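You operate a simulated robot arm through the tools that you are given. There is no shell and no other tool. Be economical: measure what you need, move in short steps, check, and stop when the job is done.

You are at the controls of a simulated robot arm. One attempt, no reset.

JOB
Cap the middle outlet and pressure-test it at about 100 psi.
Fine: in this order: swing the cap shut, turn it tight, ease the black handle wide open, throttle up by the middle gauge. Leave the other controls as they are.
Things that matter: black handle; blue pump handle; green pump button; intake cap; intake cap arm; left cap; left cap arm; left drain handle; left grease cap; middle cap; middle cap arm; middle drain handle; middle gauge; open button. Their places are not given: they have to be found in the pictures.

It is judged by the outcome, as a careful person would: the job done as asked, and still so three seconds after it is handed in. It fails if anything else is knocked over, pushed out of place, dropped, spilled or broken. A push-on lid holds only when it is set on centred and level and pressed home; a screw cap is set on level and turned clockwise until tight.

ROBOT AND FRAMES
A 7-joint arm with a two-finger parallel gripper, fixed in place. Base frame: the origin is at the foot of the arm, x ahead of it, y to its left, z up. Lengths are in m, angles in rad, forces in N, time in s.
Its first joint turns from -2.897 to 2.897 rad. Payload 3.43 kg.
The tool frame sits at the grasp point between the pads (the TCP): z along the fingers, y along the line on which they close. The tips reach 0.03 m beyond it. The gripper opens to 0.094 m. The fingers are 0.028 m wide and 0.01 m thick; the gripper's body (0.05 by 0.096 m) begins 0.055 m behind the TCP.
Orientation is that of the tool frame in the base frame, as [roll, pitch, yaw] about the fixed x, y, z axes, in that order (R = Rz(yaw) Ry(pitch) Rx(roll)). With the fingers straight down and closing along the base's y, the tool's x points along the base's -x, its y along +y and its z along -z.

CONTROLS
- The arm moves only by the tool apply_moves. Its argument "rows" is a list of rows, each a list of 7 numbers: the turn, a rotation vector about the base's x, y, z in rad, then the shift along the base's x, y, z in m, then the closure, from 0 (fully open) to 1 (shut). In form: [[ax, ay, az, tx, ty, tz, jaw], ...]. A call has 1 to 20 rows; each row is the pose to reach, as a shift and turn from the pose commanded when the call began. A row lasts 0.2 s, in which the tool goes at most 0.05 m and 0.15 rad; a call with a longer step from one row to the next is refused whole, and so is a gripper value outside its range. Where a pose cannot be reached the arm comes as near as it can. A force on the tool above 50 N (or 10 N above the force at the start of the call, whichever is more), or a blocked arm, ends the call early, and 0.2 s more pass. Each finger travels about 0.045 m/s and halts on what it meets, pressing with about 44 N; the grip force reading is that of the motor and also rises with nothing between the fingers. The clock runs only during rows and for 0.2 s after the last one: add rows that repeat a pose to give the fingers time. The reply holds the time, the measured pose of the TCP, the force on the tool along the base axes, the opening and the grip force, in the units named above and with some noise, with the torque about the TCP (base axes, N m) and any sound that the robot's microphone picked up.
- Cameras (640 x 400 px; columns grow to the right, rows downward): "scene" is fixed at [0.0506, 0.5, 1.3876]; the picture's right is [0.37, -0.93, 0.00], its down [-0.65, -0.26, -0.71] and it looks along [0.66, 0.26, -0.70] (base axes); focal length 262 px, centre (320, 200). "wrist" rides on the gripper at [0.076, 0.014, -0.103] in the tool frame; the picture's right is [-0.18, 0.98, 0.00], its down [-0.75, -0.14, -0.64] and it looks along [-0.63, -0.12, 0.77] (tool axes); focal length 243 px, centre (320, 200).
- camera(camera): a new picture of that camera. The clock stands still meanwhile.
- point_at(camera, pixels): for up to 12 pixels [column, row] of the newest picture of that camera ("zoom" is the newest enlarged one), the place [x, y, z] in the base frame of the surface seen there, good to about 0.002 m. The clock stands still meanwhile.
- zoom(camera, box): a new picture of the part [left, top, right, bottom] of that camera's present view, enlarged. The clock stands still meanwhile.
- close_job(): hands the job in; it is judged then, once.

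Work in short steps. Measure before you move; look again where a grasp or a placing could have gone wrong, and mend it. You have 80 turns and 46 pictures in all, those below and enlarged ones among them. Open the gripper and draw the arm clear of the work before you hand the job in, unless the task says otherwise; then end with one line.

The tools are called after "Call:" as name(argument=value, ...) on one line, values as JSON. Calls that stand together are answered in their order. apply_moves: Moves the arm, as the interface text tells. Its arguments: {"type":"object","properties":{"rows":{"type":"array","items":{"type":"array","items":{"type":"number"}}}},"required":["rows"]} The other tools are called the same way: camera (camera) takes a picture; point_at (camera, pixels) gives the place of the surface under pixels of a picture; zoom (camera, box) takes an enlarged picture of a part of a camera's view; close_job () hands the job in.

At the start:

```text
clock: 0.0
tcp_pos: [0.5716, 0.276, 1.1328]
tool_rot: [3.14, 0.0, -3.14]
force: [0.6, 0.8, -0.5]
torque: [-0.01, 0.0, -0.02]
width: 0.094
grip_force: 0.1
```

scene: 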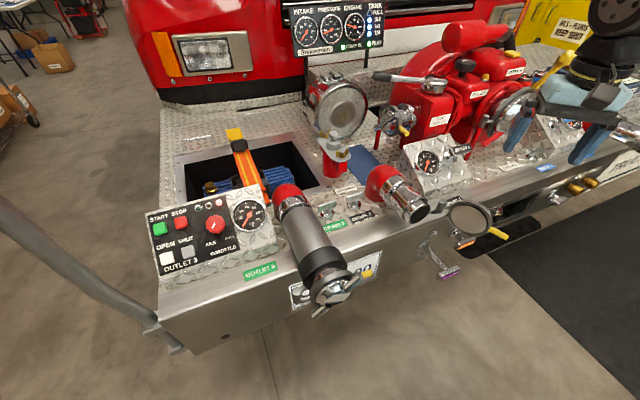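
wrist: 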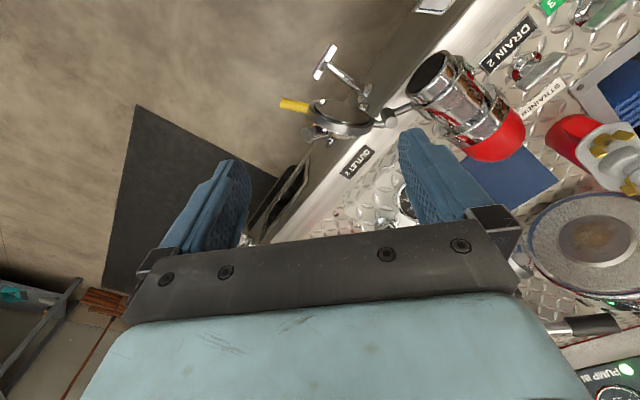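

The scene shows the middle outlet near (405,195) with its open cap near (470,215). I'll enlarge those regions to identify the parts.

Call:
zoom(camera="scene", box=[340, 140, 520, 290])

Call:
zoom(camera="scene", box=[140, 120, 380, 320])

Call:
zoom(camera="scene", box=[270, 0, 460, 120])

Call:
zoom(camera="scene", box=[370, 20, 640, 200])

```text
2.67 times, centred on (430, 215) of scene
```

zoom: 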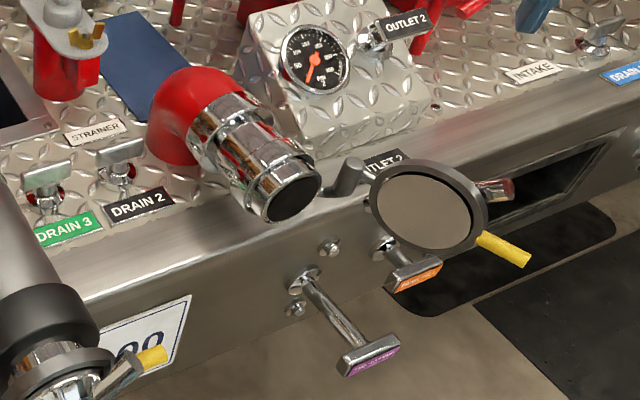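

```text
2.00 times, centred on (260, 220) of scene
```

zoom: 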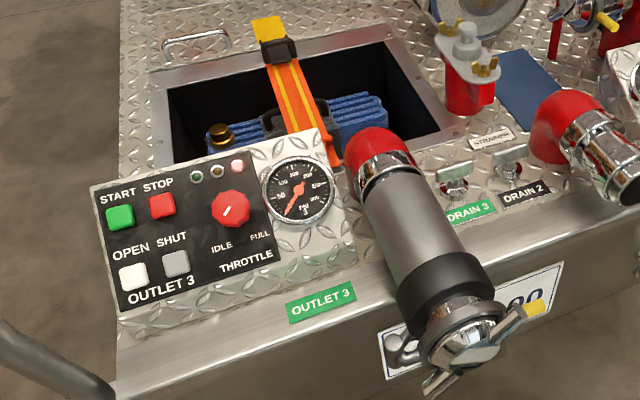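

```text
3.33 times, centred on (365, 60) of scene
```

zoom: 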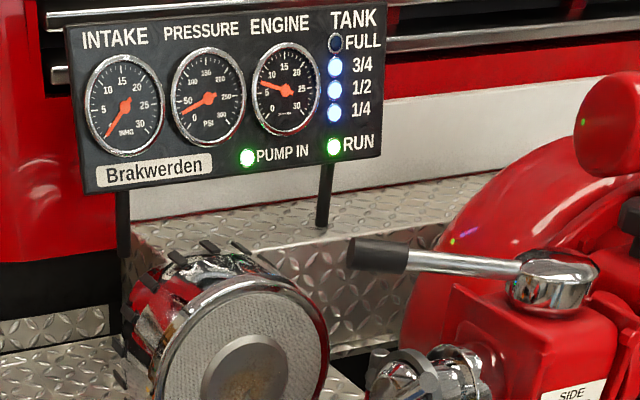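

```text
2.22 times, centred on (505, 110) of scene
```

zoom: 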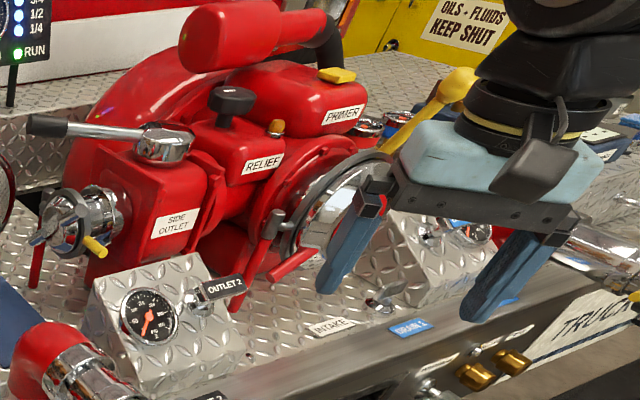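

The black OUTLET 2 T-handle sits beside the middle gauge. I'll measure the outlet, cap, handle and throttle knob in the scene picture.

Call:
point_at(camera="scene", pixels=[[422, 213], [405, 196], [396, 185], [470, 215], [487, 231], [455, 198], [438, 190], [482, 193], [445, 152], [461, 147], [428, 163], [214, 224]])

Call:
zoom(camera="scene", box=[420, 180, 520, 250])

Call:
zoom(camera="wrist", box=[260, 20, 560, 220])

Call:
zoom(camera="scene", box=[395, 125, 495, 190])

```text
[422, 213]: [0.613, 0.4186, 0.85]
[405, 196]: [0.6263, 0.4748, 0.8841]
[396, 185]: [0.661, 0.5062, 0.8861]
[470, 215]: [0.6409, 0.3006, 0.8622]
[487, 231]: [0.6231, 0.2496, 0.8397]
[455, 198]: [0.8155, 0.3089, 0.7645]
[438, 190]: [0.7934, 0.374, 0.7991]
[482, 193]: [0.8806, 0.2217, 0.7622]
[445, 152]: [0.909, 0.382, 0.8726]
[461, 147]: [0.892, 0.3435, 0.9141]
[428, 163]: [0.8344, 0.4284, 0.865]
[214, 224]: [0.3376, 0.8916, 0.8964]
```

```text
5.71 times, centred on (470, 215) of scene
```

zoom: 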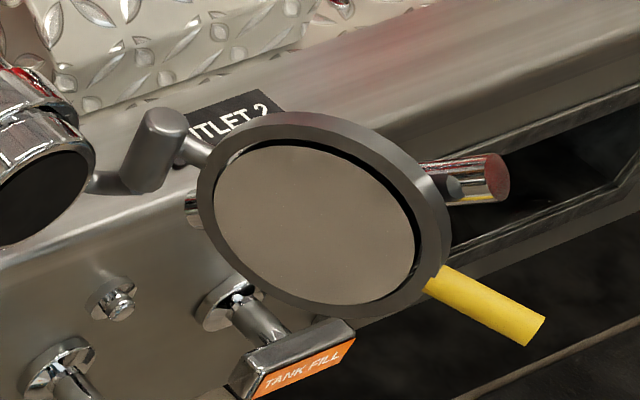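

```text
2.00 times, centred on (410, 120) of wrist
```

zoom: 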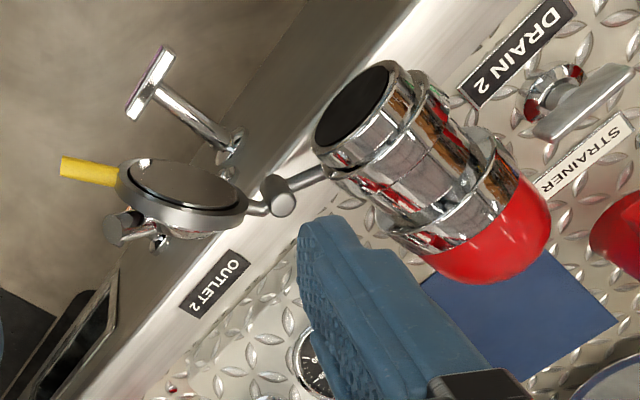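

```text
6.15 times, centred on (445, 158) of scene
```

zoom: 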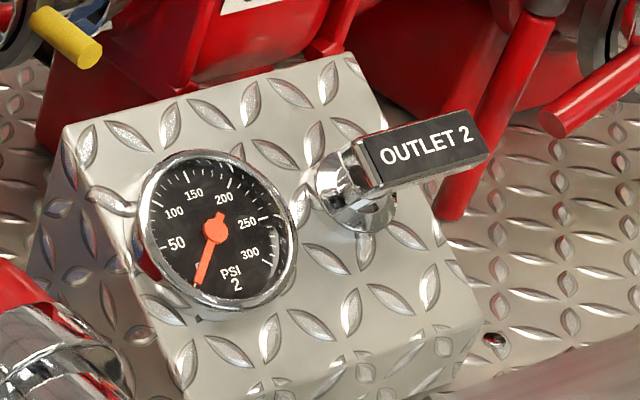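

I'll measure the cap, the hinge post, the yellow lug, and the outlet rim from the zooms.

Call:
zoom(camera="scene", box=[360, 160, 510, 260])

```text
4.00 times, centred on (435, 210) of scene
```

zoom: 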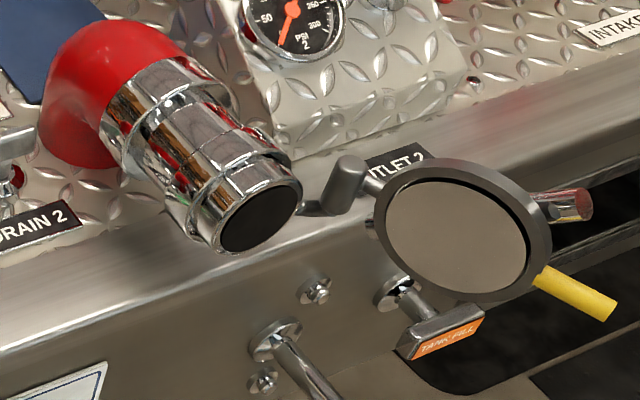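

Call:
point_at(camera="zoom", pixels=[[258, 217], [297, 190], [220, 245], [240, 195], [352, 165], [336, 205], [455, 232], [450, 162], [545, 240], [545, 272], [610, 308], [585, 205]])

Call:
point_at(camera="zoom", pixels=[[170, 65], [130, 130], [200, 225], [165, 100], [230, 170], [378, 190], [470, 295], [400, 280], [310, 208], [555, 205], [580, 290], [374, 222]])

```text
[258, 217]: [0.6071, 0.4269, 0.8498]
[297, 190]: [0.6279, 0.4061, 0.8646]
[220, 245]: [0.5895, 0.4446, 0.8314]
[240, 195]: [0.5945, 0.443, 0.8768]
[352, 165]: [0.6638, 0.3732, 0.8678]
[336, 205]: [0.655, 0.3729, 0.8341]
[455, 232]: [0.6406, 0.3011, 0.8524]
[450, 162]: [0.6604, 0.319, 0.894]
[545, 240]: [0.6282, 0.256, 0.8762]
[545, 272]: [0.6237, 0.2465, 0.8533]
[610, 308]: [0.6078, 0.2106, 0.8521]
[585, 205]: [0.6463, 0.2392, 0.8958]
```

```text
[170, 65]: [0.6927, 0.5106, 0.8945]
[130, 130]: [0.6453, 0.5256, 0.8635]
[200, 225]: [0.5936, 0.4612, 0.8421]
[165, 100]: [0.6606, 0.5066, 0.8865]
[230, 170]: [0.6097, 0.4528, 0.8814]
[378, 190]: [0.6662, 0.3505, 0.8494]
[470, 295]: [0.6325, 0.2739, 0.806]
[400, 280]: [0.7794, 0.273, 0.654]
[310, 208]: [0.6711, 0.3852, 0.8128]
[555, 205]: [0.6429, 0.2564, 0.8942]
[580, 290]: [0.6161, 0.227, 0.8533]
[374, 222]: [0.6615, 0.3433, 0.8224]
```

I'll look at the left cap for the mechanism (T-bar versus yellow lug). I'll also bring the arm lower, yawed +71°, out at the -y side of the yellow lug (about (0.61,0.22)), staying high for now.

Call:
zoom(camera="scene", box=[290, 240, 390, 310])

Call:
apply_moves(rows=[[0, 0, 0.14, 0.005, -0.006, -0.015, 0], [0, 0, 0.28, 0.01, -0.012, -0.03, 0], [0, 0, 0.42, 0.015, -0.018, -0.045, 0], [0, 0, 0.56, 0.02, -0.024, -0.06, 0], [0, 0, 0.7, 0.025, -0.03, -0.075, 0], [0, 0, 0.84, 0.03, -0.036, -0.09, 0], [0, 0, 0.98, 0.034, -0.04, -0.1, 0.2], [0, 0, 1.12, 0.037, -0.044, -0.11, 0.4], [0, 0, 1.24, 0.04, -0.048, -0.12, 0.5], [0, 0, 1.24, 0.04, -0.048, -0.12, 0.5]])

Call:
camera(camera="wrist")

```text
5.71 times, centred on (340, 275) of scene
```

zoom: 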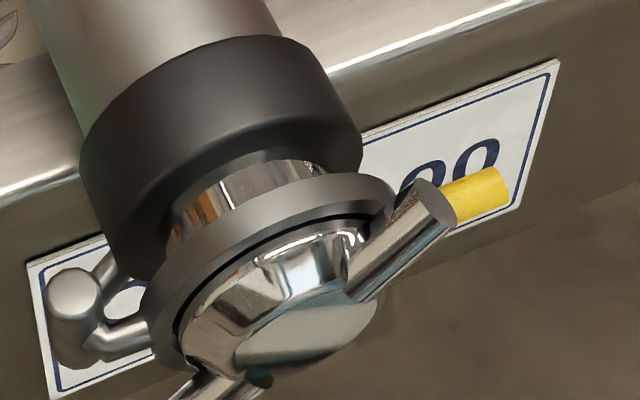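

```text
clock: 2.2
tcp_pos: [0.6106, 0.227, 1.0143]
tool_rot: [3.141, 0.0, -1.901]
force: [0.8, 0.1, 0.2]
torque: [-0.01, 0.0, 0.03]
width: 0.0473
grip_force: 0.0
```

```text
34 pictures are left
```

wrist: 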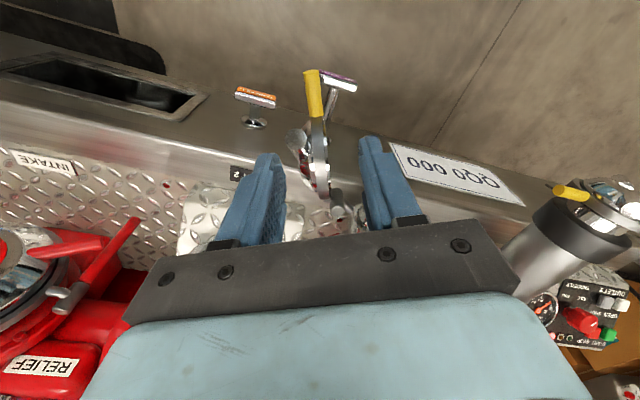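

The yellow lug (312,92) lies between the fingers. I'll enlarge it and measure.

Call:
zoom(camera="wrist", box=[260, 50, 380, 230])

Call:
point_at(camera="wrist", pixels=[[311, 73], [315, 92], [317, 112], [320, 150], [305, 145], [297, 142], [335, 195], [318, 178]])

```text
2.22 times, centred on (320, 140) of wrist
```

zoom: 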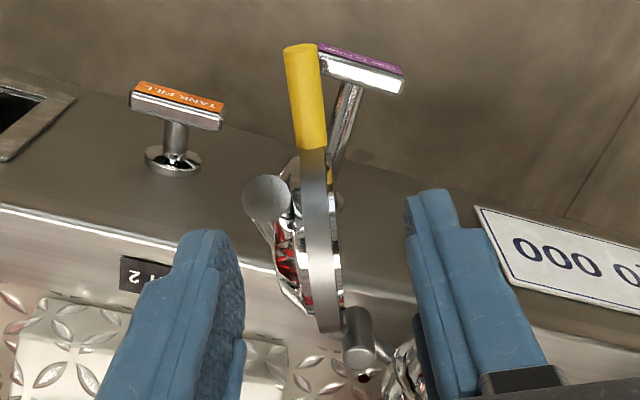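

```text
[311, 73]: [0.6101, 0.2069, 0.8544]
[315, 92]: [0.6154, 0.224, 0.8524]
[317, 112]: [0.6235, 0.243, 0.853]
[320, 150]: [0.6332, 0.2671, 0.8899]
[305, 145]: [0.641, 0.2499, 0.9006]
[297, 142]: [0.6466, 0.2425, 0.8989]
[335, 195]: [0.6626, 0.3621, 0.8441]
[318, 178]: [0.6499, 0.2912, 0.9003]
```

The yellow lug runs (0.610,0.207)→(0.6235,0.243) with its top at z≈0.854, and the hinge is near (0.664,0.367). I'll lower the half-open fingers straddling its outer end.

Call:
apply_moves(rows=[[0, 0, 0, 0.002, -0.014, -0.04, 0.5], [0, 0, 0, 0.002, -0.014, -0.08, 0.5], [0, 0, 0, 0.002, -0.014, -0.115, 0.5], [0, 0, 0, 0.002, -0.014, -0.135, 0.5], [0, 0, 0, 0.002, -0.014, -0.152, 0.5]])

Call:
camera(camera="wrist")

```text
clock: 3.4
tcp_pos: [0.6134, 0.214, 0.8604]
tool_rot: [3.141, -0.001, -1.901]
force: [-0.2, -0.3, 0.7]
torque: [-0.03, -0.01, -0.01]
width: 0.047
grip_force: 0.1
```

```text
32 pictures are left
```

wrist: 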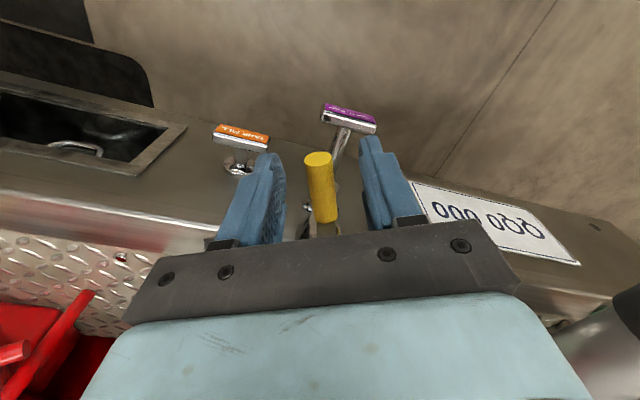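

The lug is centred between the fingers. I'll sweep it clockwise about the hinge in an arc (first 0.8 rad), checking force.

Call:
apply_moves(rows=[[0, 0, 0, 0, 0, 0, 0.62], [0, 0, -0.1, -0.015, 0.0059, 0, 0.62], [0, 0, -0.2, -0.0294, 0.0132, 0.0005, 0.62], [0, 0, -0.3, -0.0429, 0.0219, 0.001, 0.62], [0, 0, -0.4, -0.0556, 0.0319, 0.0015, 0.62], [0, 0, -0.5, -0.0671, 0.0432, 0.002, 0.62], [0, 0, -0.6, -0.0775, 0.0555, 0.003, 0.62], [0, 0, -0.7, -0.0866, 0.0688, 0.004, 0.62], [0, 0, -0.8, -0.0943, 0.083, 0.005, 0.62]])

Call:
camera(camera="wrist")

```text
clock: 5.4
tcp_pos: [0.5193, 0.2961, 0.8666]
tool_rot: [3.141, 0.0, -2.704]
force: [0.3, 0.1, 0.3]
torque: [0.0, 0.01, 0.03]
width: 0.0357
grip_force: 0.1
```

```text
31 pictures are left
```

wrist: 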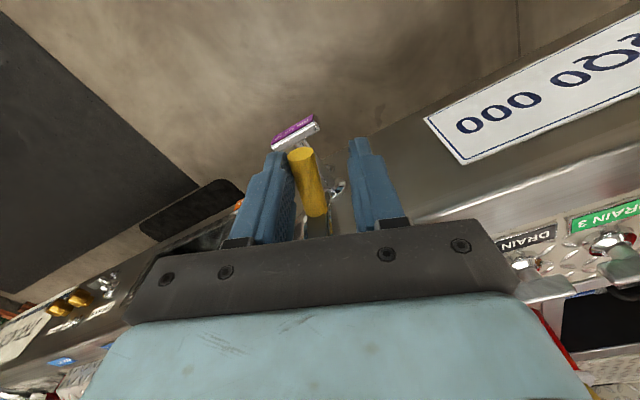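

The lug rides on the truck-side finger with almost no force. Continue the arc to 1.7 rad.

Call:
apply_moves(rows=[[0, 0, -0.1, -0.0062, 0.0148, 0.0005, 0.62], [0, 0, -0.2, -0.011, 0.0302, 0.001, 0.62], [0, 0, -0.3, -0.0142, 0.046, 0.0015, 0.62], [0, 0, -0.4, -0.0158, 0.0621, 0.002, 0.62], [0, 0, -0.5, -0.0158, 0.0782, 0.0025, 0.62], [0, 0, -0.6, -0.0141, 0.0943, 0.003, 0.62], [0, 0, -0.7, -0.0109, 0.1101, 0.0035, 0.62], [0, 0, -0.8, -0.0062, 0.1254, 0.004, 0.62], [0, 0, -0.9, 0.0001, 0.1403, 0.004, 0.62]])

Call:
camera(camera="wrist")

Call:
camera(camera="scene")

```text
clock: 7.4
tcp_pos: [0.5188, 0.4372, 0.8705]
tool_rot: [3.141, 0.0, 2.68]
force: [-0.2, -0.1, 0.3]
torque: [-0.03, 0.0, -0.05]
width: 0.0358
grip_force: 0.1
```

```text
30 pictures are left
```

wrist: 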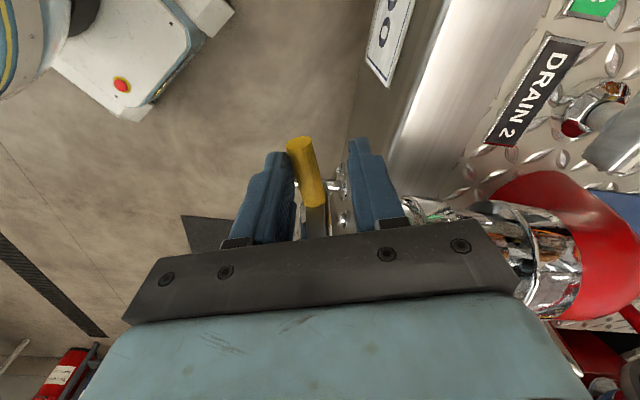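

```text
29 pictures are left
```

scene: 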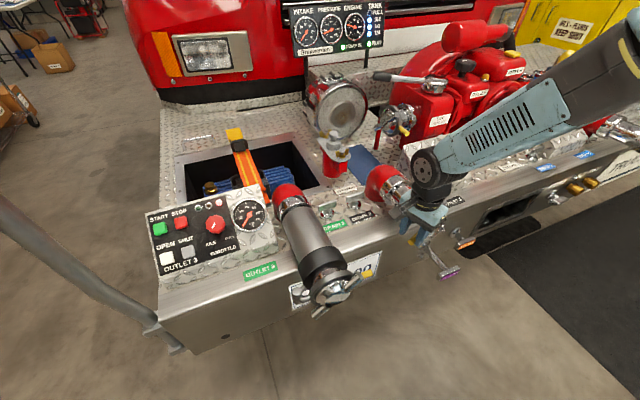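

Nearly shut; I'll finish the arc more slowly, watching force.

Call:
apply_moves(rows=[[0, 0, -0.05, 0.0039, 0.007, 0, 0.62], [0, 0, -0.1, 0.0078, 0.0141, 0, 0.62], [0, 0, -0.15, 0.0123, 0.0208, 0, 0.62], [0, 0, -0.2, 0.0169, 0.0274, 0, 0.62], [0, 0, -0.25, 0.022, 0.0336, 0, 0.62], [0, 0, -0.3, 0.0273, 0.0397, 0, 0.62]])

Call:
camera(camera="wrist")

```text
clock: 8.8
tcp_pos: [0.5469, 0.4766, 0.8713]
tool_rot: [3.141, -0.001, 2.38]
force: [0.2, 0.1, -0.6]
torque: [0.0, 0.01, -0.01]
width: 0.0354
grip_force: 0.1
```

```text
28 pictures are left
```

wrist: 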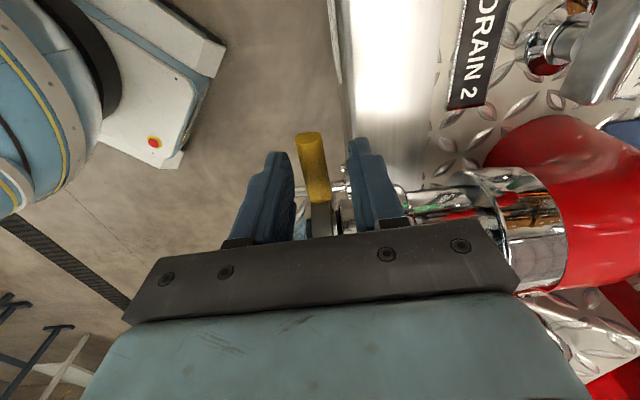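

The lug has moved ahead off the pushing finger, perhaps seated on the outlet. I'll measure it.

Call:
point_at(camera="wrist", pixels=[[308, 137], [314, 165], [319, 195], [321, 222]])

Call:
zoom(camera="wrist", box=[260, 110, 420, 250])

```text
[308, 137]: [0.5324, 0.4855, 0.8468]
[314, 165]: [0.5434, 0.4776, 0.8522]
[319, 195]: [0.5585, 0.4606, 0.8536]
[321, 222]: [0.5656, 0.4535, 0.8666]
```

```text
2.86 times, centred on (340, 180) of wrist
```

zoom: 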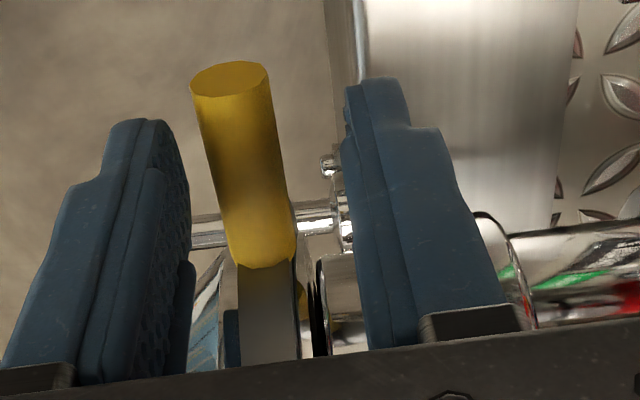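

The lug is parallel to the outlet face with a thin gap visible. I'll push inward gently to confirm it seats.

Call:
apply_moves(rows=[[0, 0, 0, 0.003, 0.003, 0, 0.62], [0, 0, 0, 0.006, 0.006, 0, 0.62], [0, 0, 0, 0.008, 0.008, 0, 0.62], [0, 0, 0, 0.01, 0.01, 0, 0.62], [0, 0, 0, 0.012, 0.012, 0, 0.62]])

Call:
camera(camera="wrist")

```text
clock: 10.0
tcp_pos: [0.5583, 0.4887, 0.8711]
tool_rot: [-3.138, 0.001, 2.38]
force: [-21.9, -20.3, 0.3]
torque: [-0.53, 0.58, -0.47]
width: 0.0533
grip_force: 15.7
```

```text
26 pictures are left
```

wrist: 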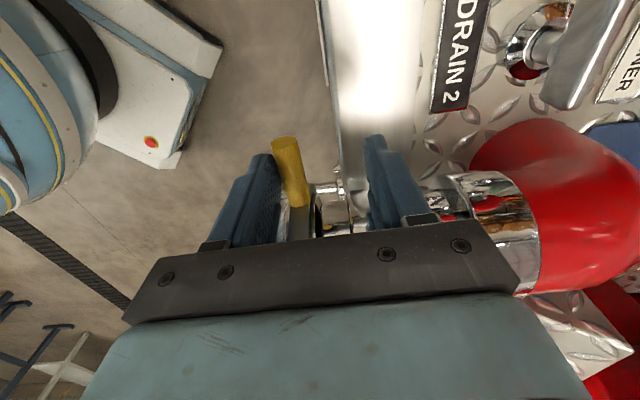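

It resists with ~30 N, so the cap is seated. Back off and rise, then move out to view the cap's back from the front.

Call:
apply_moves(rows=[[0, 0, 0, -0.008, -0.008, 0, 0.5], [0, 0, 0, -0.01, -0.01, 0.02, 0.4], [0, 0, 0, -0.01, -0.01, 0.06, 0.4], [0, 0, 0, -0.01, -0.01, 0.1, 0.4], [0, 0, 0, -0.01, -0.01, 0.14, 0.4], [0, 0, 0, -0.01, -0.01, 0.18, 0.4], [0, 0, 0, -0.01, -0.01, 0.22, 0.3], [0, 0, -0.14, -0.01, -0.01, 0.24, 0], [0, 0, -0.28, -0.01, -0.03, 0.24, 0], [0, 0, -0.42, -0.01, -0.05, 0.24, 0], [0, 0, -0.56, -0.01, -0.07, 0.24, 0], [0, 0, -0.7, -0.01, -0.09, 0.24, 0]])

Call:
camera(camera="wrist")

Call:
zoom(camera="scene", box=[360, 150, 480, 260])

```text
clock: 12.6
tcp_pos: [0.5494, 0.3997, 1.1105]
tool_rot: [3.141, -0.001, 1.682]
force: [0.1, -0.3, -1.0]
torque: [-0.02, -0.01, -0.01]
width: 0.094
grip_force: 0.0
```

```text
25 pictures are left
```

wrist: 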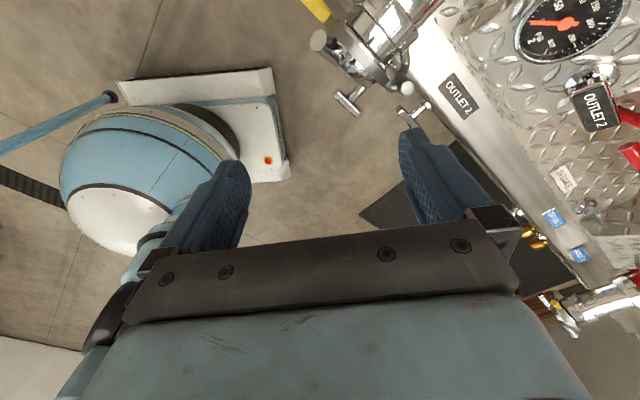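

```text
3.64 times, centred on (420, 205) of scene
```

zoom: 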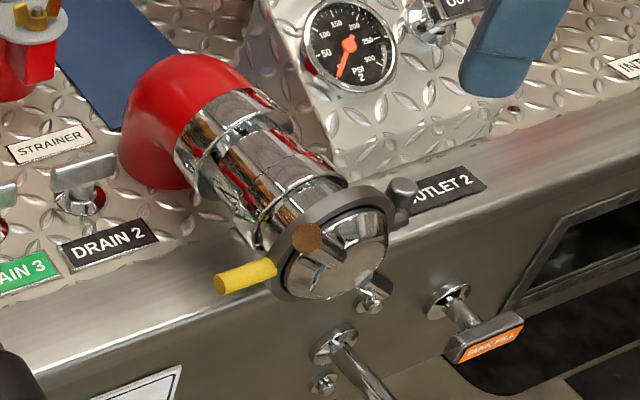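

The cap is on the outlet; its two wing lugs show at zoom (308,238) and (373,295). Measure them.

Call:
point_at(camera="zoom", pixels=[[308, 238], [325, 245], [345, 250], [335, 262], [372, 292], [360, 278], [318, 200], [385, 215], [280, 268], [340, 225], [335, 290], [225, 285]])

Call:
zoom(camera="scene", box=[395, 185, 445, 240])

```text
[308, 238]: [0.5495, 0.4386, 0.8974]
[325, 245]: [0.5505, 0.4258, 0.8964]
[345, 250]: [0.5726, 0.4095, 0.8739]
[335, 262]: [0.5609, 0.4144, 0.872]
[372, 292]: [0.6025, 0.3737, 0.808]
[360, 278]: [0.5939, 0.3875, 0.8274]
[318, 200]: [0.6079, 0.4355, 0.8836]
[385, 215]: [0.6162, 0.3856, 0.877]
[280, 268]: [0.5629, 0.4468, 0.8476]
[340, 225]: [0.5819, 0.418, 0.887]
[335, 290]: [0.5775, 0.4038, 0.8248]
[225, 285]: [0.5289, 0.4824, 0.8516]
```

```text
7.27 times, centred on (420, 212) of scene
```

zoom: 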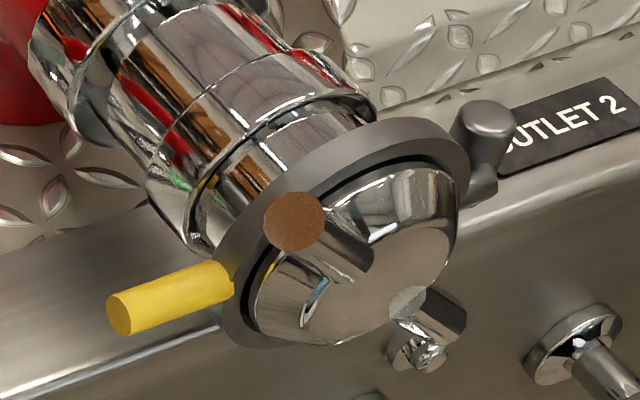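

Wing 1 sits at upper-left (10:30) at radius ≈0.07 of the cap axis, and wing 2 is opposite. I'll turn the cap with open jaws on the cap axis, pointing into it. First yaw so the jaws close along (0.7,-0.7), then tilt horizontal at a high standoff.

Call:
apply_moves(rows=[[0, 0, -0.13, -0.007, -0.01, 0, 0], [0, 0, -0.26, -0.014, -0.02, 0, 0], [0, 0, -0.39, -0.021, -0.03, 0, 0], [0, 0, -0.52, -0.028, -0.04, 0, 0], [0, 0, -0.65, -0.035, -0.05, 0, 0], [0, 0, -0.78, -0.042, -0.06, 0, 0], [0, 0, -0.897, -0.049, -0.07, 0, 0]])

Call:
apply_moves(rows=[[0.098, -0.098, 0, 0, 0, 0, 0], [0.195, -0.195, 0, 0, 0, 0, 0], [0.293, -0.293, 0, 0, 0, 0, 0], [0.391, -0.391, 0, 0, 0, 0, 0], [0.488, -0.488, 0, 0, 0, -0.01, 0], [0.586, -0.586, 0, 0, 0, -0.02, 0], [0.684, -0.684, 0, 0, 0, -0.03, 0], [0.781, -0.781, 0, 0, 0, -0.04, 0], [0.879, -0.879, 0, 0, 0, -0.05, 0], [0.977, -0.977, 0, 0, 0, -0.06, 0], [1.075, -1.075, 0, 0, 0, -0.07, 0], [1.172, -1.172, 0, 0, 0, -0.08, 0]])

Call:
camera(camera="wrist")

```text
clock: 14.2
tcp_pos: [0.5178, 0.3208, 1.1046]
tool_rot: [-3.138, 0.014, 0.813]
force: [-3.0, 3.2, 0.8]
torque: [-0.32, -0.29, 0.05]
width: 0.0942
grip_force: 0.1
out of reach, approached as far as the arm can: row 7
```

```text
clock: 16.8
tcp_pos: [0.558, 0.3832, 1.0542]
tool_rot: [2.506, -1.463, 1.428]
force: [0.4, -1.3, -0.1]
torque: [0.01, 0.03, 0.07]
width: 0.094
grip_force: 0.0
out of reach, approached as far as the arm can: row 2, 8, 9, 10, 11, 12
```

```text
22 pictures are left
```

wrist: 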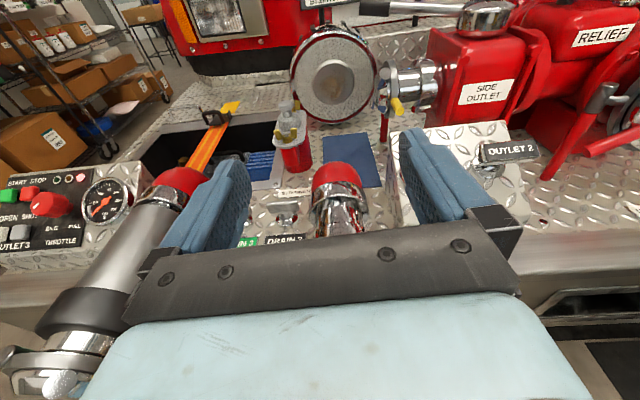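

The pose is near the inner reach limit while pointing horizontally. I'll test whether it holds lower, at a 0.03 m standoff before the cap.

Call:
apply_moves(rows=[[0, 0, 0, 0, 0, -0.03, 0], [0, 0, 0, 0, 0, -0.06, 0], [0, 0, 0, 0, 0, -0.08, 0]])

```text
clock: 17.6
tcp_pos: [0.5577, 0.3838, 1.0546]
tool_rot: [2.506, -1.461, 1.424]
force: [0.1, -0.3, 0.5]
torque: [-0.04, 0.01, 0.01]
width: 0.094
grip_force: 0.0
out of reach, approached as far as the arm can: row 1, 2, 3
```

Lower horizontal poses are out of reach. I'll return to a vertical tool instead and push the wing lugs with the closed fingers from above.

Call:
apply_moves(rows=[[-0.095, 0.095, 0, 0, 0, 0.01, 0], [-0.19, 0.19, 0, 0, 0, 0.02, 0], [-0.285, 0.285, 0, 0, 0, 0.03, 0], [-0.38, 0.38, 0, 0, 0, 0.04, 0], [-0.475, 0.475, 0, 0, 0, 0.05, 0], [-0.57, 0.57, 0, 0, 0, 0.05, 0.2], [-0.665, 0.665, 0, 0, 0, 0.05, 0.4], [-0.76, 0.76, 0, 0, 0, 0.05, 0.6], [-0.855, 0.855, 0, 0, 0, 0.05, 0.8], [-0.95, 0.95, 0, 0, 0, 0.05, 1], [-1.049, 1.049, 0, 0, 0, 0.05, 1]])

```text
clock: 20.0
tcp_pos: [0.5564, 0.3825, 1.103]
tool_rot: [-3.14, 0.003, 0.85]
force: [0.5, -1.0, 0.3]
torque: [0.01, 0.01, 0.02]
width: 0.0002
grip_force: 22.0
```

Now yaw to 2.356 (closing direction along the outlet axis) and go above the start point left of wing 1.

Call:
apply_moves(rows=[[0, 0, 0.14, -0.003, 0.008, -0.005, 1], [0, 0, 0.28, -0.006, 0.016, -0.01, 1], [0, 0, 0.42, -0.009, 0.024, -0.015, 1], [0, 0, 0.56, -0.012, 0.032, -0.02, 1], [0, 0, 0.7, -0.015, 0.04, -0.025, 1], [0, 0, 0.84, -0.018, 0.048, -0.03, 1], [0, 0, 0.98, -0.022, 0.056, -0.035, 1], [0, 0, 1.12, -0.026, 0.064, -0.04, 1], [0, 0, 1.26, -0.03, 0.072, -0.045, 1], [0, 0, 1.4, -0.034, 0.08, -0.05, 1], [0, 0, 1.506, -0.0364, 0.0835, -0.053, 1]])

Call:
camera(camera="wrist")

```text
clock: 22.4
tcp_pos: [0.5215, 0.4672, 1.0509]
tool_rot: [-3.139, -0.001, 2.357]
force: [-0.3, 0.4, 1.1]
torque: [0.01, 0.06, 0.0]
width: 0.0001
grip_force: 33.2
```

```text
21 pictures are left
```

wrist: 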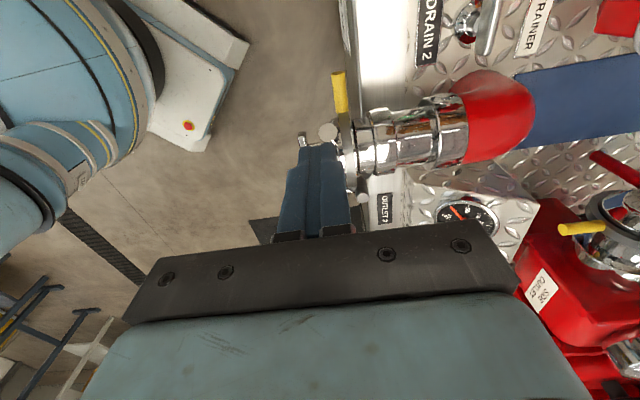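

The wing end disc is at (328,131). Measure it, the yellow lug and the barrel.

Call:
point_at(camera="wrist", pixels=[[328, 131], [322, 131], [334, 131], [340, 92], [348, 125], [361, 150], [380, 145], [430, 133], [302, 140], [363, 198]])

Call:
zoom(camera="wrist", box=[280, 60, 400, 220])

```text
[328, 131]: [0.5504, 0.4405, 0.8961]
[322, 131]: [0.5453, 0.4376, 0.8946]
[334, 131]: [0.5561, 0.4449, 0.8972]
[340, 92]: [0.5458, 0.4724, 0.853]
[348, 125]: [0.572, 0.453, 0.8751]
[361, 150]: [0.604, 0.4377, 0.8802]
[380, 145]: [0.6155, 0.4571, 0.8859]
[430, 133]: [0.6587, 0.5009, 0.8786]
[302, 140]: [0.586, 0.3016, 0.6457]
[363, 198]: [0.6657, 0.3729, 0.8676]
```

```text
2.50 times, centred on (340, 140) of wrist
```

zoom: 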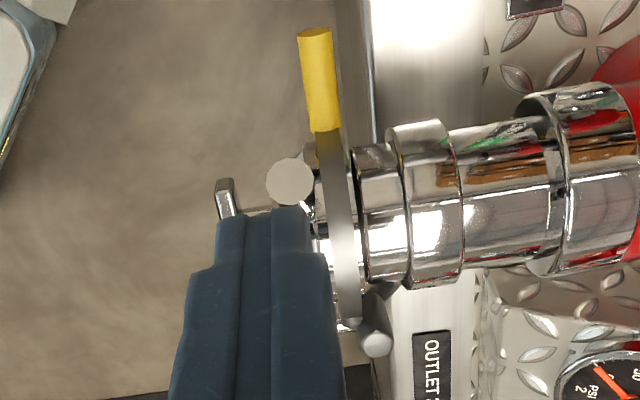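

Coordinates confirmed: wing end at (0.5505,0.4405,0.896). I'll descend left of it to tip z≈0.88.

Call:
apply_moves(rows=[[0, 0, 0, 0.001, 0.001, -0.04, 1], [0, 0, 0, 0.001, 0.001, -0.08, 1], [0, 0, 0, 0.001, 0.001, -0.115, 1], [0, 0, 0, 0.001, 0.001, -0.141, 1], [0, 0, 0, 0.001, 0.001, -0.141, 1]])

Call:
camera(camera="wrist")

```text
clock: 23.6
tcp_pos: [0.5222, 0.4681, 0.9104]
tool_rot: [-3.141, -0.001, 2.356]
force: [0.3, 0.8, -0.2]
torque: [0.01, 0.01, 0.01]
width: 0.0
grip_force: 32.5
```

```text
19 pictures are left
```

wrist: 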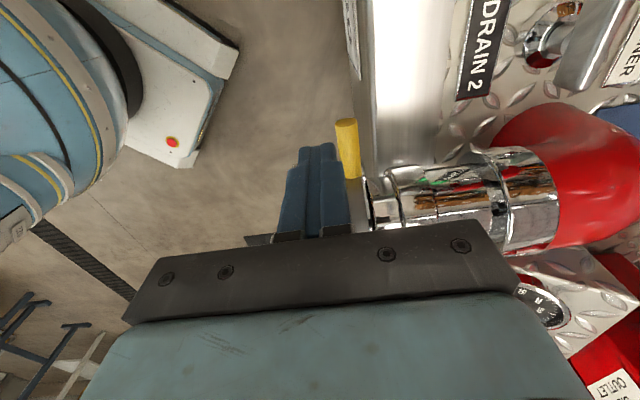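

Clear beside the wing. Begin the clockwise stroke rightward along (0.707,-0.707), rising slightly over the dome.

Call:
apply_moves(rows=[[0, 0, 0, 0.012, -0.012, 0.002, 1], [0, 0, 0, 0.0212, -0.0212, 0.01, 1], [0, 0, 0, 0.0304, -0.0304, 0.016, 1], [0, 0, 0, 0.0424, -0.0424, 0.018, 1], [0, 0, 0, 0.053, -0.053, 0.018, 1], [0, 0, 0, 0.0636, -0.0636, 0.018, 1]])

Call:
camera(camera="wrist")

```text
clock: 25.0
tcp_pos: [0.5866, 0.404, 0.9266]
tool_rot: [-3.138, -0.001, 2.358]
force: [-0.1, 0.1, 0.0]
torque: [-0.02, -0.01, -0.03]
width: 0.0001
grip_force: 33.5
```

```text
18 pictures are left
```

wrist: 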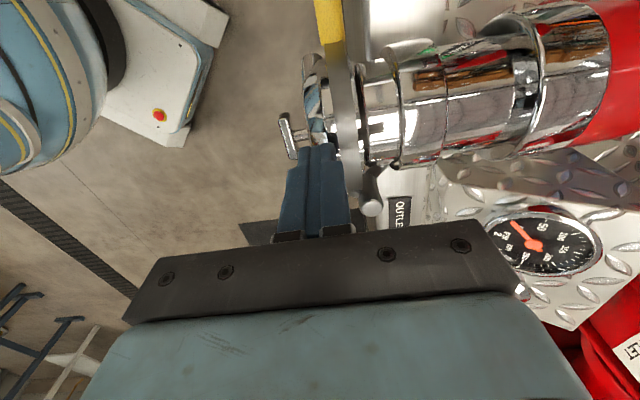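

The wing turned freely. Continue right, then press down on the wing's right side.

Call:
apply_moves(rows=[[0, 0, 0, 0.0106, -0.0106, 0, 1], [0, 0, 0, 0.0198, -0.0198, -0.002, 1], [0, 0, 0, 0.0318, -0.0318, -0.004, 1], [0, 0, 0, 0.0403, -0.0403, -0.013, 1], [0, 0, 0, 0.0438, -0.0438, -0.026, 1], [0, 0, 0, 0.046, -0.046, -0.038, 1]])

Call:
camera(camera="wrist")

```text
clock: 25.7
tcp_pos: [0.6037, 0.3868, 0.9271]
tool_rot: [3.14, -0.011, 2.367]
force: [-11.5, 5.4, 12.8]
torque: [-0.06, 0.31, 0.02]
width: 0.0001
grip_force: 32.8
stopped in row 3: the force on the tool passed its limit at 65 N (the readings are from after the stop); the commanded pose is now the measured one
```

```text
17 pictures are left
```

wrist: 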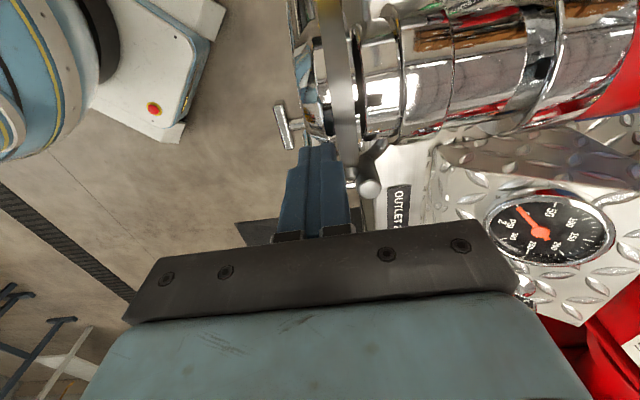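

It stopped with 65 N at about θ≈45° past vertical, a 90° turn, possibly tight. I'll back off left/up and look at it.

Call:
apply_moves(rows=[[0, 0, 0, -0.007, 0.007, 0.005, 1], [0, 0, 0, -0.01, 0.01, 0.04, 1], [0, 0, 0, -0.02, 0.03, 0.08, 1], [0, 0, 0, -0.03, 0.06, 0.12, 1], [0, 0, 0, -0.04, 0.09, 0.15, 1]])

Call:
zoom(camera="scene", box=[370, 150, 470, 250])

Call:
camera(camera="wrist")

```text
refused: row 4 steps farther than a row can; nothing moved
```

```text
4.00 times, centred on (420, 200) of scene
```

zoom: 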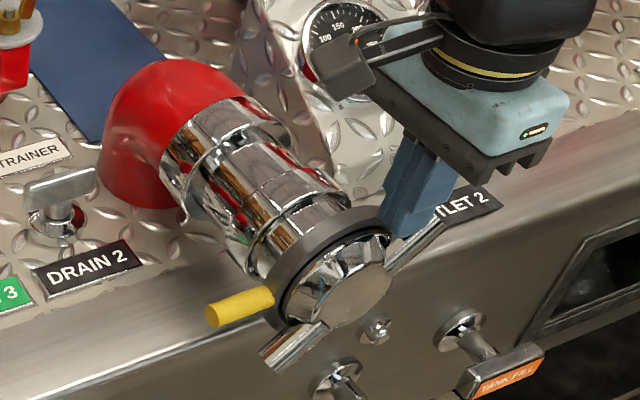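

```text
15 pictures are left
```

wrist: 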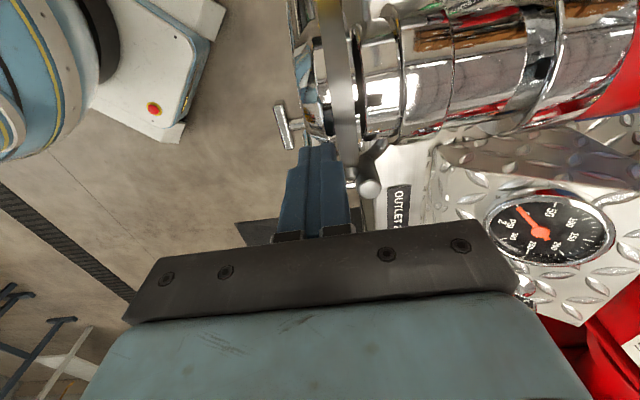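

The wings are now at 1:30/7:30, matching the tight left cap's orientation. One more push perpendicular to the wing (right and down) to confirm a hard stop.

Call:
apply_moves(rows=[[0, 0, 0, 0.002, -0.002, -0.002, 1], [0, 0, 0, 0.004, -0.004, -0.005, 1], [0, 0, 0, 0.006, -0.006, -0.009, 1], [0, 0, 0, 0.008, -0.008, -0.012, 1], [0, 0, 0, 0.01, -0.01, -0.015, 1]])

```text
clock: 26.2
tcp_pos: [0.6038, 0.3876, 0.9262]
tool_rot: [3.14, -0.013, 2.372]
force: [-13.2, 4.5, 14.5]
torque: [-0.03, 0.31, -0.1]
width: 0.0002
grip_force: 33.3
stopped in row 2: the force on the tool passed its limit at 56 N (the readings are from after the stop); the commanded pose is now the measured one
```

Hard stop: the cap is tight. Back off and rise, then move over to the OUTLET 2 handle.

Call:
apply_moves(rows=[[0, 0, 0, -0.007, 0.007, 0.006, 1], [0, 0, 0, -0.007, 0.007, 0.04, 1], [0, 0, 0, -0.007, 0.007, 0.08, 1], [0, 0, 0, -0.007, 0.007, 0.12, 0.8], [0, 0, 0, 0.0, -0.01, 0.16, 0.6], [0, 0, 0, 0.02, -0.04, 0.16, 0.4], [0, 0, 0, 0.04, -0.06, 0.16, 0.2], [0, 0, 0, 0.06, -0.08, 0.16, 0]])

Call:
zoom(camera="scene", box=[400, 120, 480, 180])

Call:
camera(camera="wrist")

```text
clock: 28.0
tcp_pos: [0.6667, 0.3066, 1.0856]
tool_rot: [3.141, -0.011, 2.372]
force: [-1.0, 0.7, 0.6]
torque: [0.0, 0.0, -0.04]
width: 0.0939
grip_force: 0.1
```

```text
6.67 times, centred on (440, 150) of scene
```

zoom: 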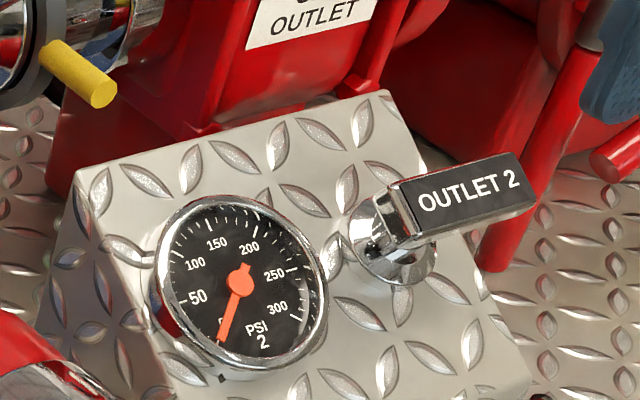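

```text
13 pictures are left
```

wrist: 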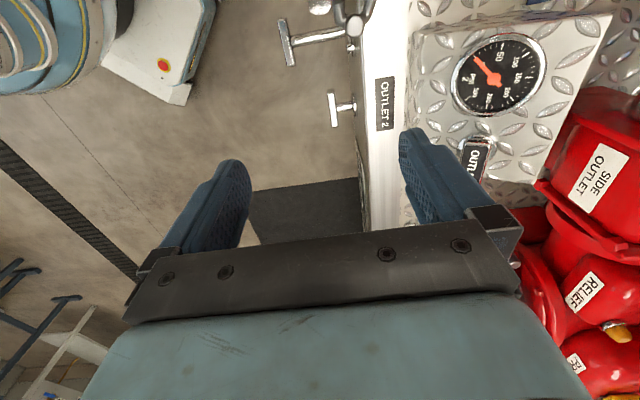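

Measure the handle bar, the hub and the panel plane from the zoom.

Call:
point_at(camera="zoom", pixels=[[400, 205], [465, 192], [520, 185], [480, 230], [440, 220], [370, 245], [410, 270], [390, 195], [320, 340], [330, 150], [150, 190], [430, 320]])

Call:
point_at(camera="wrist", pixels=[[474, 142], [476, 160], [471, 178], [463, 160], [487, 160], [478, 138], [500, 130], [560, 150], [540, 20], [455, 110]])

```text
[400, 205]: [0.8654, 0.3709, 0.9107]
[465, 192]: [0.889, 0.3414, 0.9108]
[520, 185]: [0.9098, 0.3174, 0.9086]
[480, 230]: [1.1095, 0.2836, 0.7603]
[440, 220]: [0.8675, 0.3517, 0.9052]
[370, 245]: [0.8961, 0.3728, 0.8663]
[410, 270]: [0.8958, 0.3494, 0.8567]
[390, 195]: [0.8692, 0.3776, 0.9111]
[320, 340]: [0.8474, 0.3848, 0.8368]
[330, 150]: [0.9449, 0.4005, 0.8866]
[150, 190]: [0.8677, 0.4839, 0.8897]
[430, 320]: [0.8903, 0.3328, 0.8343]
```

```text
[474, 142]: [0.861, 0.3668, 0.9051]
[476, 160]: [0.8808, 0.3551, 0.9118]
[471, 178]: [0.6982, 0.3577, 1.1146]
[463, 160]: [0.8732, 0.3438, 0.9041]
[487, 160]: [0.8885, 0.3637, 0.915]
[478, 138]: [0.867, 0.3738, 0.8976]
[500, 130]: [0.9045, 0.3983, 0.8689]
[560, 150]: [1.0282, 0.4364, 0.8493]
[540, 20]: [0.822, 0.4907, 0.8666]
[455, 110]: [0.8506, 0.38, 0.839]
```

The handle is a T-bar centred at about (0.888,0.345,0.910), with panel normal (-0.38,-0.355,0.856), so it pulls along that normal. I'll tilt the tool to match and move to a standoff 0.08 m above it with open jaws.

Call:
apply_moves(rows=[[0.052, -0.056, 0, 0.03, 0.002, 0, 0], [0.105, -0.113, 0, 0.06, 0.004, 0, 0], [0.157, -0.169, 0, 0.09, 0.006, -0.01, 0], [0.21, -0.225, 0, 0.12, 0.008, -0.03, 0], [0.262, -0.281, 0, 0.15, 0.009, -0.06, 0], [0.315, -0.338, 0, 0.175, 0.011, -0.09, 0], [0.367, -0.394, 0, 0.193, 0.012, -0.115, 0]])

Call:
camera(camera="wrist")

```text
clock: 29.6
tcp_pos: [0.8588, 0.3203, 0.9703]
tool_rot: [2.6, 0.016, 2.367]
force: [-0.4, -0.3, 0.4]
torque: [-0.02, -0.03, -0.02]
width: 0.094
grip_force: 0.0
```

```text
12 pictures are left
```

wrist: 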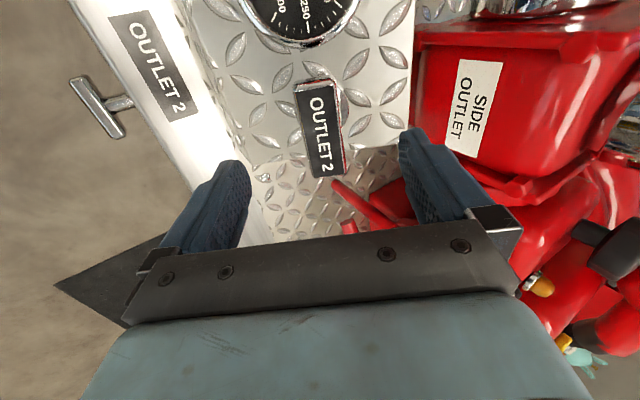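

The bar lies between the jaws. Measure its face corners precisely.

Call:
point_at(camera="wrist", pixels=[[319, 130], [299, 88], [330, 84], [312, 172], [340, 168], [308, 130], [333, 128], [365, 130], [400, 60]])

```text
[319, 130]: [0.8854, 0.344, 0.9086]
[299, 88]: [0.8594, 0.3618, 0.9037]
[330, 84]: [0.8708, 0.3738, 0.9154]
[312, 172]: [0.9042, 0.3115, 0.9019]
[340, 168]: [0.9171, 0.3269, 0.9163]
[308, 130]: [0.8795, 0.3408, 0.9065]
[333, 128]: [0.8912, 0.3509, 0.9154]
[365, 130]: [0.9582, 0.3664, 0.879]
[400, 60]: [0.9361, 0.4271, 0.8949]
```

Bar centre face (0.888,0.3435,0.909). Advance along the tool axis and close on the bar.

Call:
apply_moves(rows=[[0, 0, 0, 0.01, 0.008, -0.022, 0], [0, 0, 0, 0.02, 0.016, -0.044, 0], [0, 0, 0, 0.032, 0.026, -0.068, 0], [0, 0, 0, 0.032, 0.026, -0.068, 0.3], [0, 0, 0, 0.032, 0.026, -0.068, 0.6], [0, 0, 0, 0.032, 0.026, -0.068, 0.9], [0, 0, 0, 0.032, 0.026, -0.068, 0.9], [0, 0, 0, 0.032, 0.026, -0.068, 0.9], [0, 0, 0, 0.032, 0.026, -0.068, 0.9]])

Call:
camera(camera="wrist")

```text
clock: 31.6
tcp_pos: [0.8908, 0.3456, 0.9027]
tool_rot: [2.602, 0.014, 2.367]
force: [8.5, 7.7, 4.4]
torque: [0.31, 0.33, -0.94]
width: 0.0362
grip_force: 44.8
```

```text
11 pictures are left
```

wrist: 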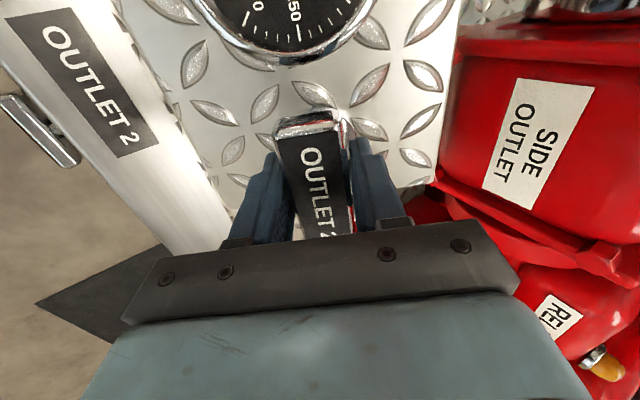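

Bar gripped. Pull gently along the panel normal at 0.02 m/s.

Call:
apply_moves(rows=[[0, 0, 0, -0.0015, -0.0014, 0.0034, 0.9], [0, 0, 0, -0.003, -0.0028, 0.0068, 0.9], [0, 0, 0, -0.0046, -0.0043, 0.0103, 0.9], [0, 0, 0, -0.0061, -0.0057, 0.0137, 0.9], [0, 0, 0, -0.0076, -0.0071, 0.0171, 0.9], [0, 0, 0, -0.0091, -0.0085, 0.0205, 0.9], [0, 0, 0, -0.0106, -0.0099, 0.024, 0.9], [0, 0, 0, -0.0122, -0.0114, 0.0274, 0.9], [0, 0, 0, -0.0137, -0.0128, 0.0308, 0.9], [0, 0, 0, -0.0152, -0.0142, 0.0342, 0.9]])

Call:
zoom(camera="scene", box=[400, 110, 500, 185])

```text
clock: 33.8
tcp_pos: [0.8762, 0.3302, 0.9368]
tool_rot: [2.602, 0.017, 2.369]
force: [14.5, 13.0, 5.8]
torque: [0.13, 0.25, -0.99]
width: 0.0366
grip_force: 44.7
```

```text
5.33 times, centred on (450, 148) of scene
```

zoom: 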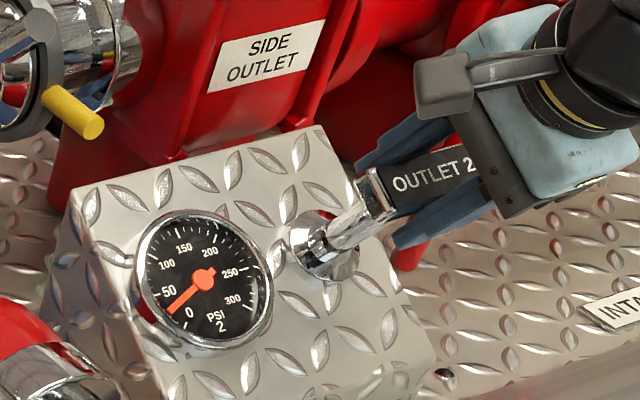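

The gauge rises (~30 psi) and the rod is coming out. Continue pulling, with a tiny correction for the side force.

Call:
apply_moves(rows=[[0, 0, 0, -0.001, -0.0009, 0.0037, 0.9], [0, 0, 0, -0.0025, -0.0023, 0.0072, 0.9], [0, 0, 0, -0.0039, -0.0036, 0.0107, 0.9], [0, 0, 0, -0.0053, -0.0049, 0.0142, 0.9], [0, 0, 0, -0.0067, -0.0062, 0.0177, 0.9], [0, 0, 0, -0.0081, -0.0075, 0.0212, 0.9], [0, 0, 0, -0.0096, -0.0089, 0.0247, 0.9], [0, 0, 0, -0.011, -0.0102, 0.0282, 0.9], [0, 0, 0, -0.0125, -0.0116, 0.0317, 0.9], [0, 0, 0, -0.014, -0.013, 0.0352, 0.9]])

```text
clock: 36.0
tcp_pos: [0.8629, 0.3178, 0.9679]
tool_rot: [2.608, 0.013, 2.368]
force: [14.0, 10.7, -29.5]
torque: [0.29, 0.3, -0.92]
width: 0.0365
grip_force: 45.1
```

Drag rose to ~34 N at about 0.076 m of travel, which looks like the end stop. A small further pull to confirm.

Call:
apply_moves(rows=[[0, 0, 0, -0.0005, -0.0005, 0.001, 0.9], [0, 0, 0, -0.001, -0.001, 0.002, 0.9], [0, 0, 0, -0.001, -0.001, 0.002, 0.9]])

Call:
zoom(camera="scene", box=[400, 110, 500, 185])

```text
clock: 36.8
tcp_pos: [0.8607, 0.3178, 0.9708]
tool_rot: [2.607, 0.012, 2.367]
force: [0.6, 6.8, -38.1]
torque: [0.52, 0.38, -0.82]
width: 0.0365
grip_force: 44.7
```

```text
5.33 times, centred on (450, 148) of scene
```

zoom: 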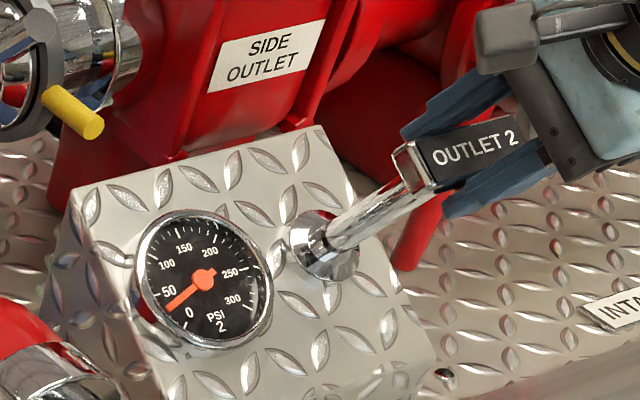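

Travel is now ~0.080 m with force rising. One last small pull to check it's a real stop.

Call:
apply_moves(rows=[[0, 0, 0, -0.001, -0.001, 0.002, 0.9], [0, 0, 0, -0.002, -0.002, 0.004, 0.9], [0, 0, 0, -0.002, -0.002, 0.004, 0.9]])

Call:
camera(camera="wrist")

```text
clock: 37.6
tcp_pos: [0.8588, 0.314, 0.9756]
tool_rot: [2.606, 0.013, 2.365]
force: [-5.3, -2.9, -36.4]
torque: [0.45, 0.3, -1.18]
width: 0.0316
grip_force: 44.7
```

```text
8 pictures are left
```

wrist: 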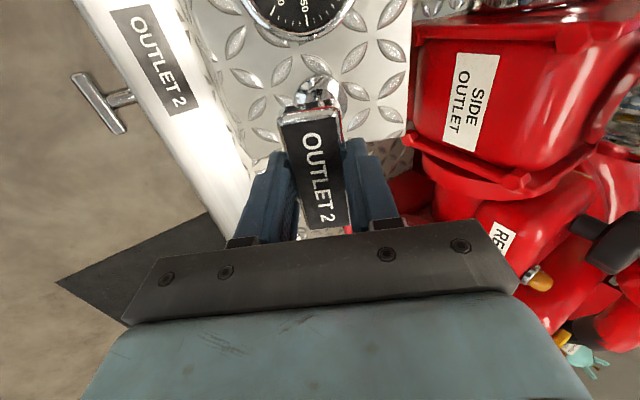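

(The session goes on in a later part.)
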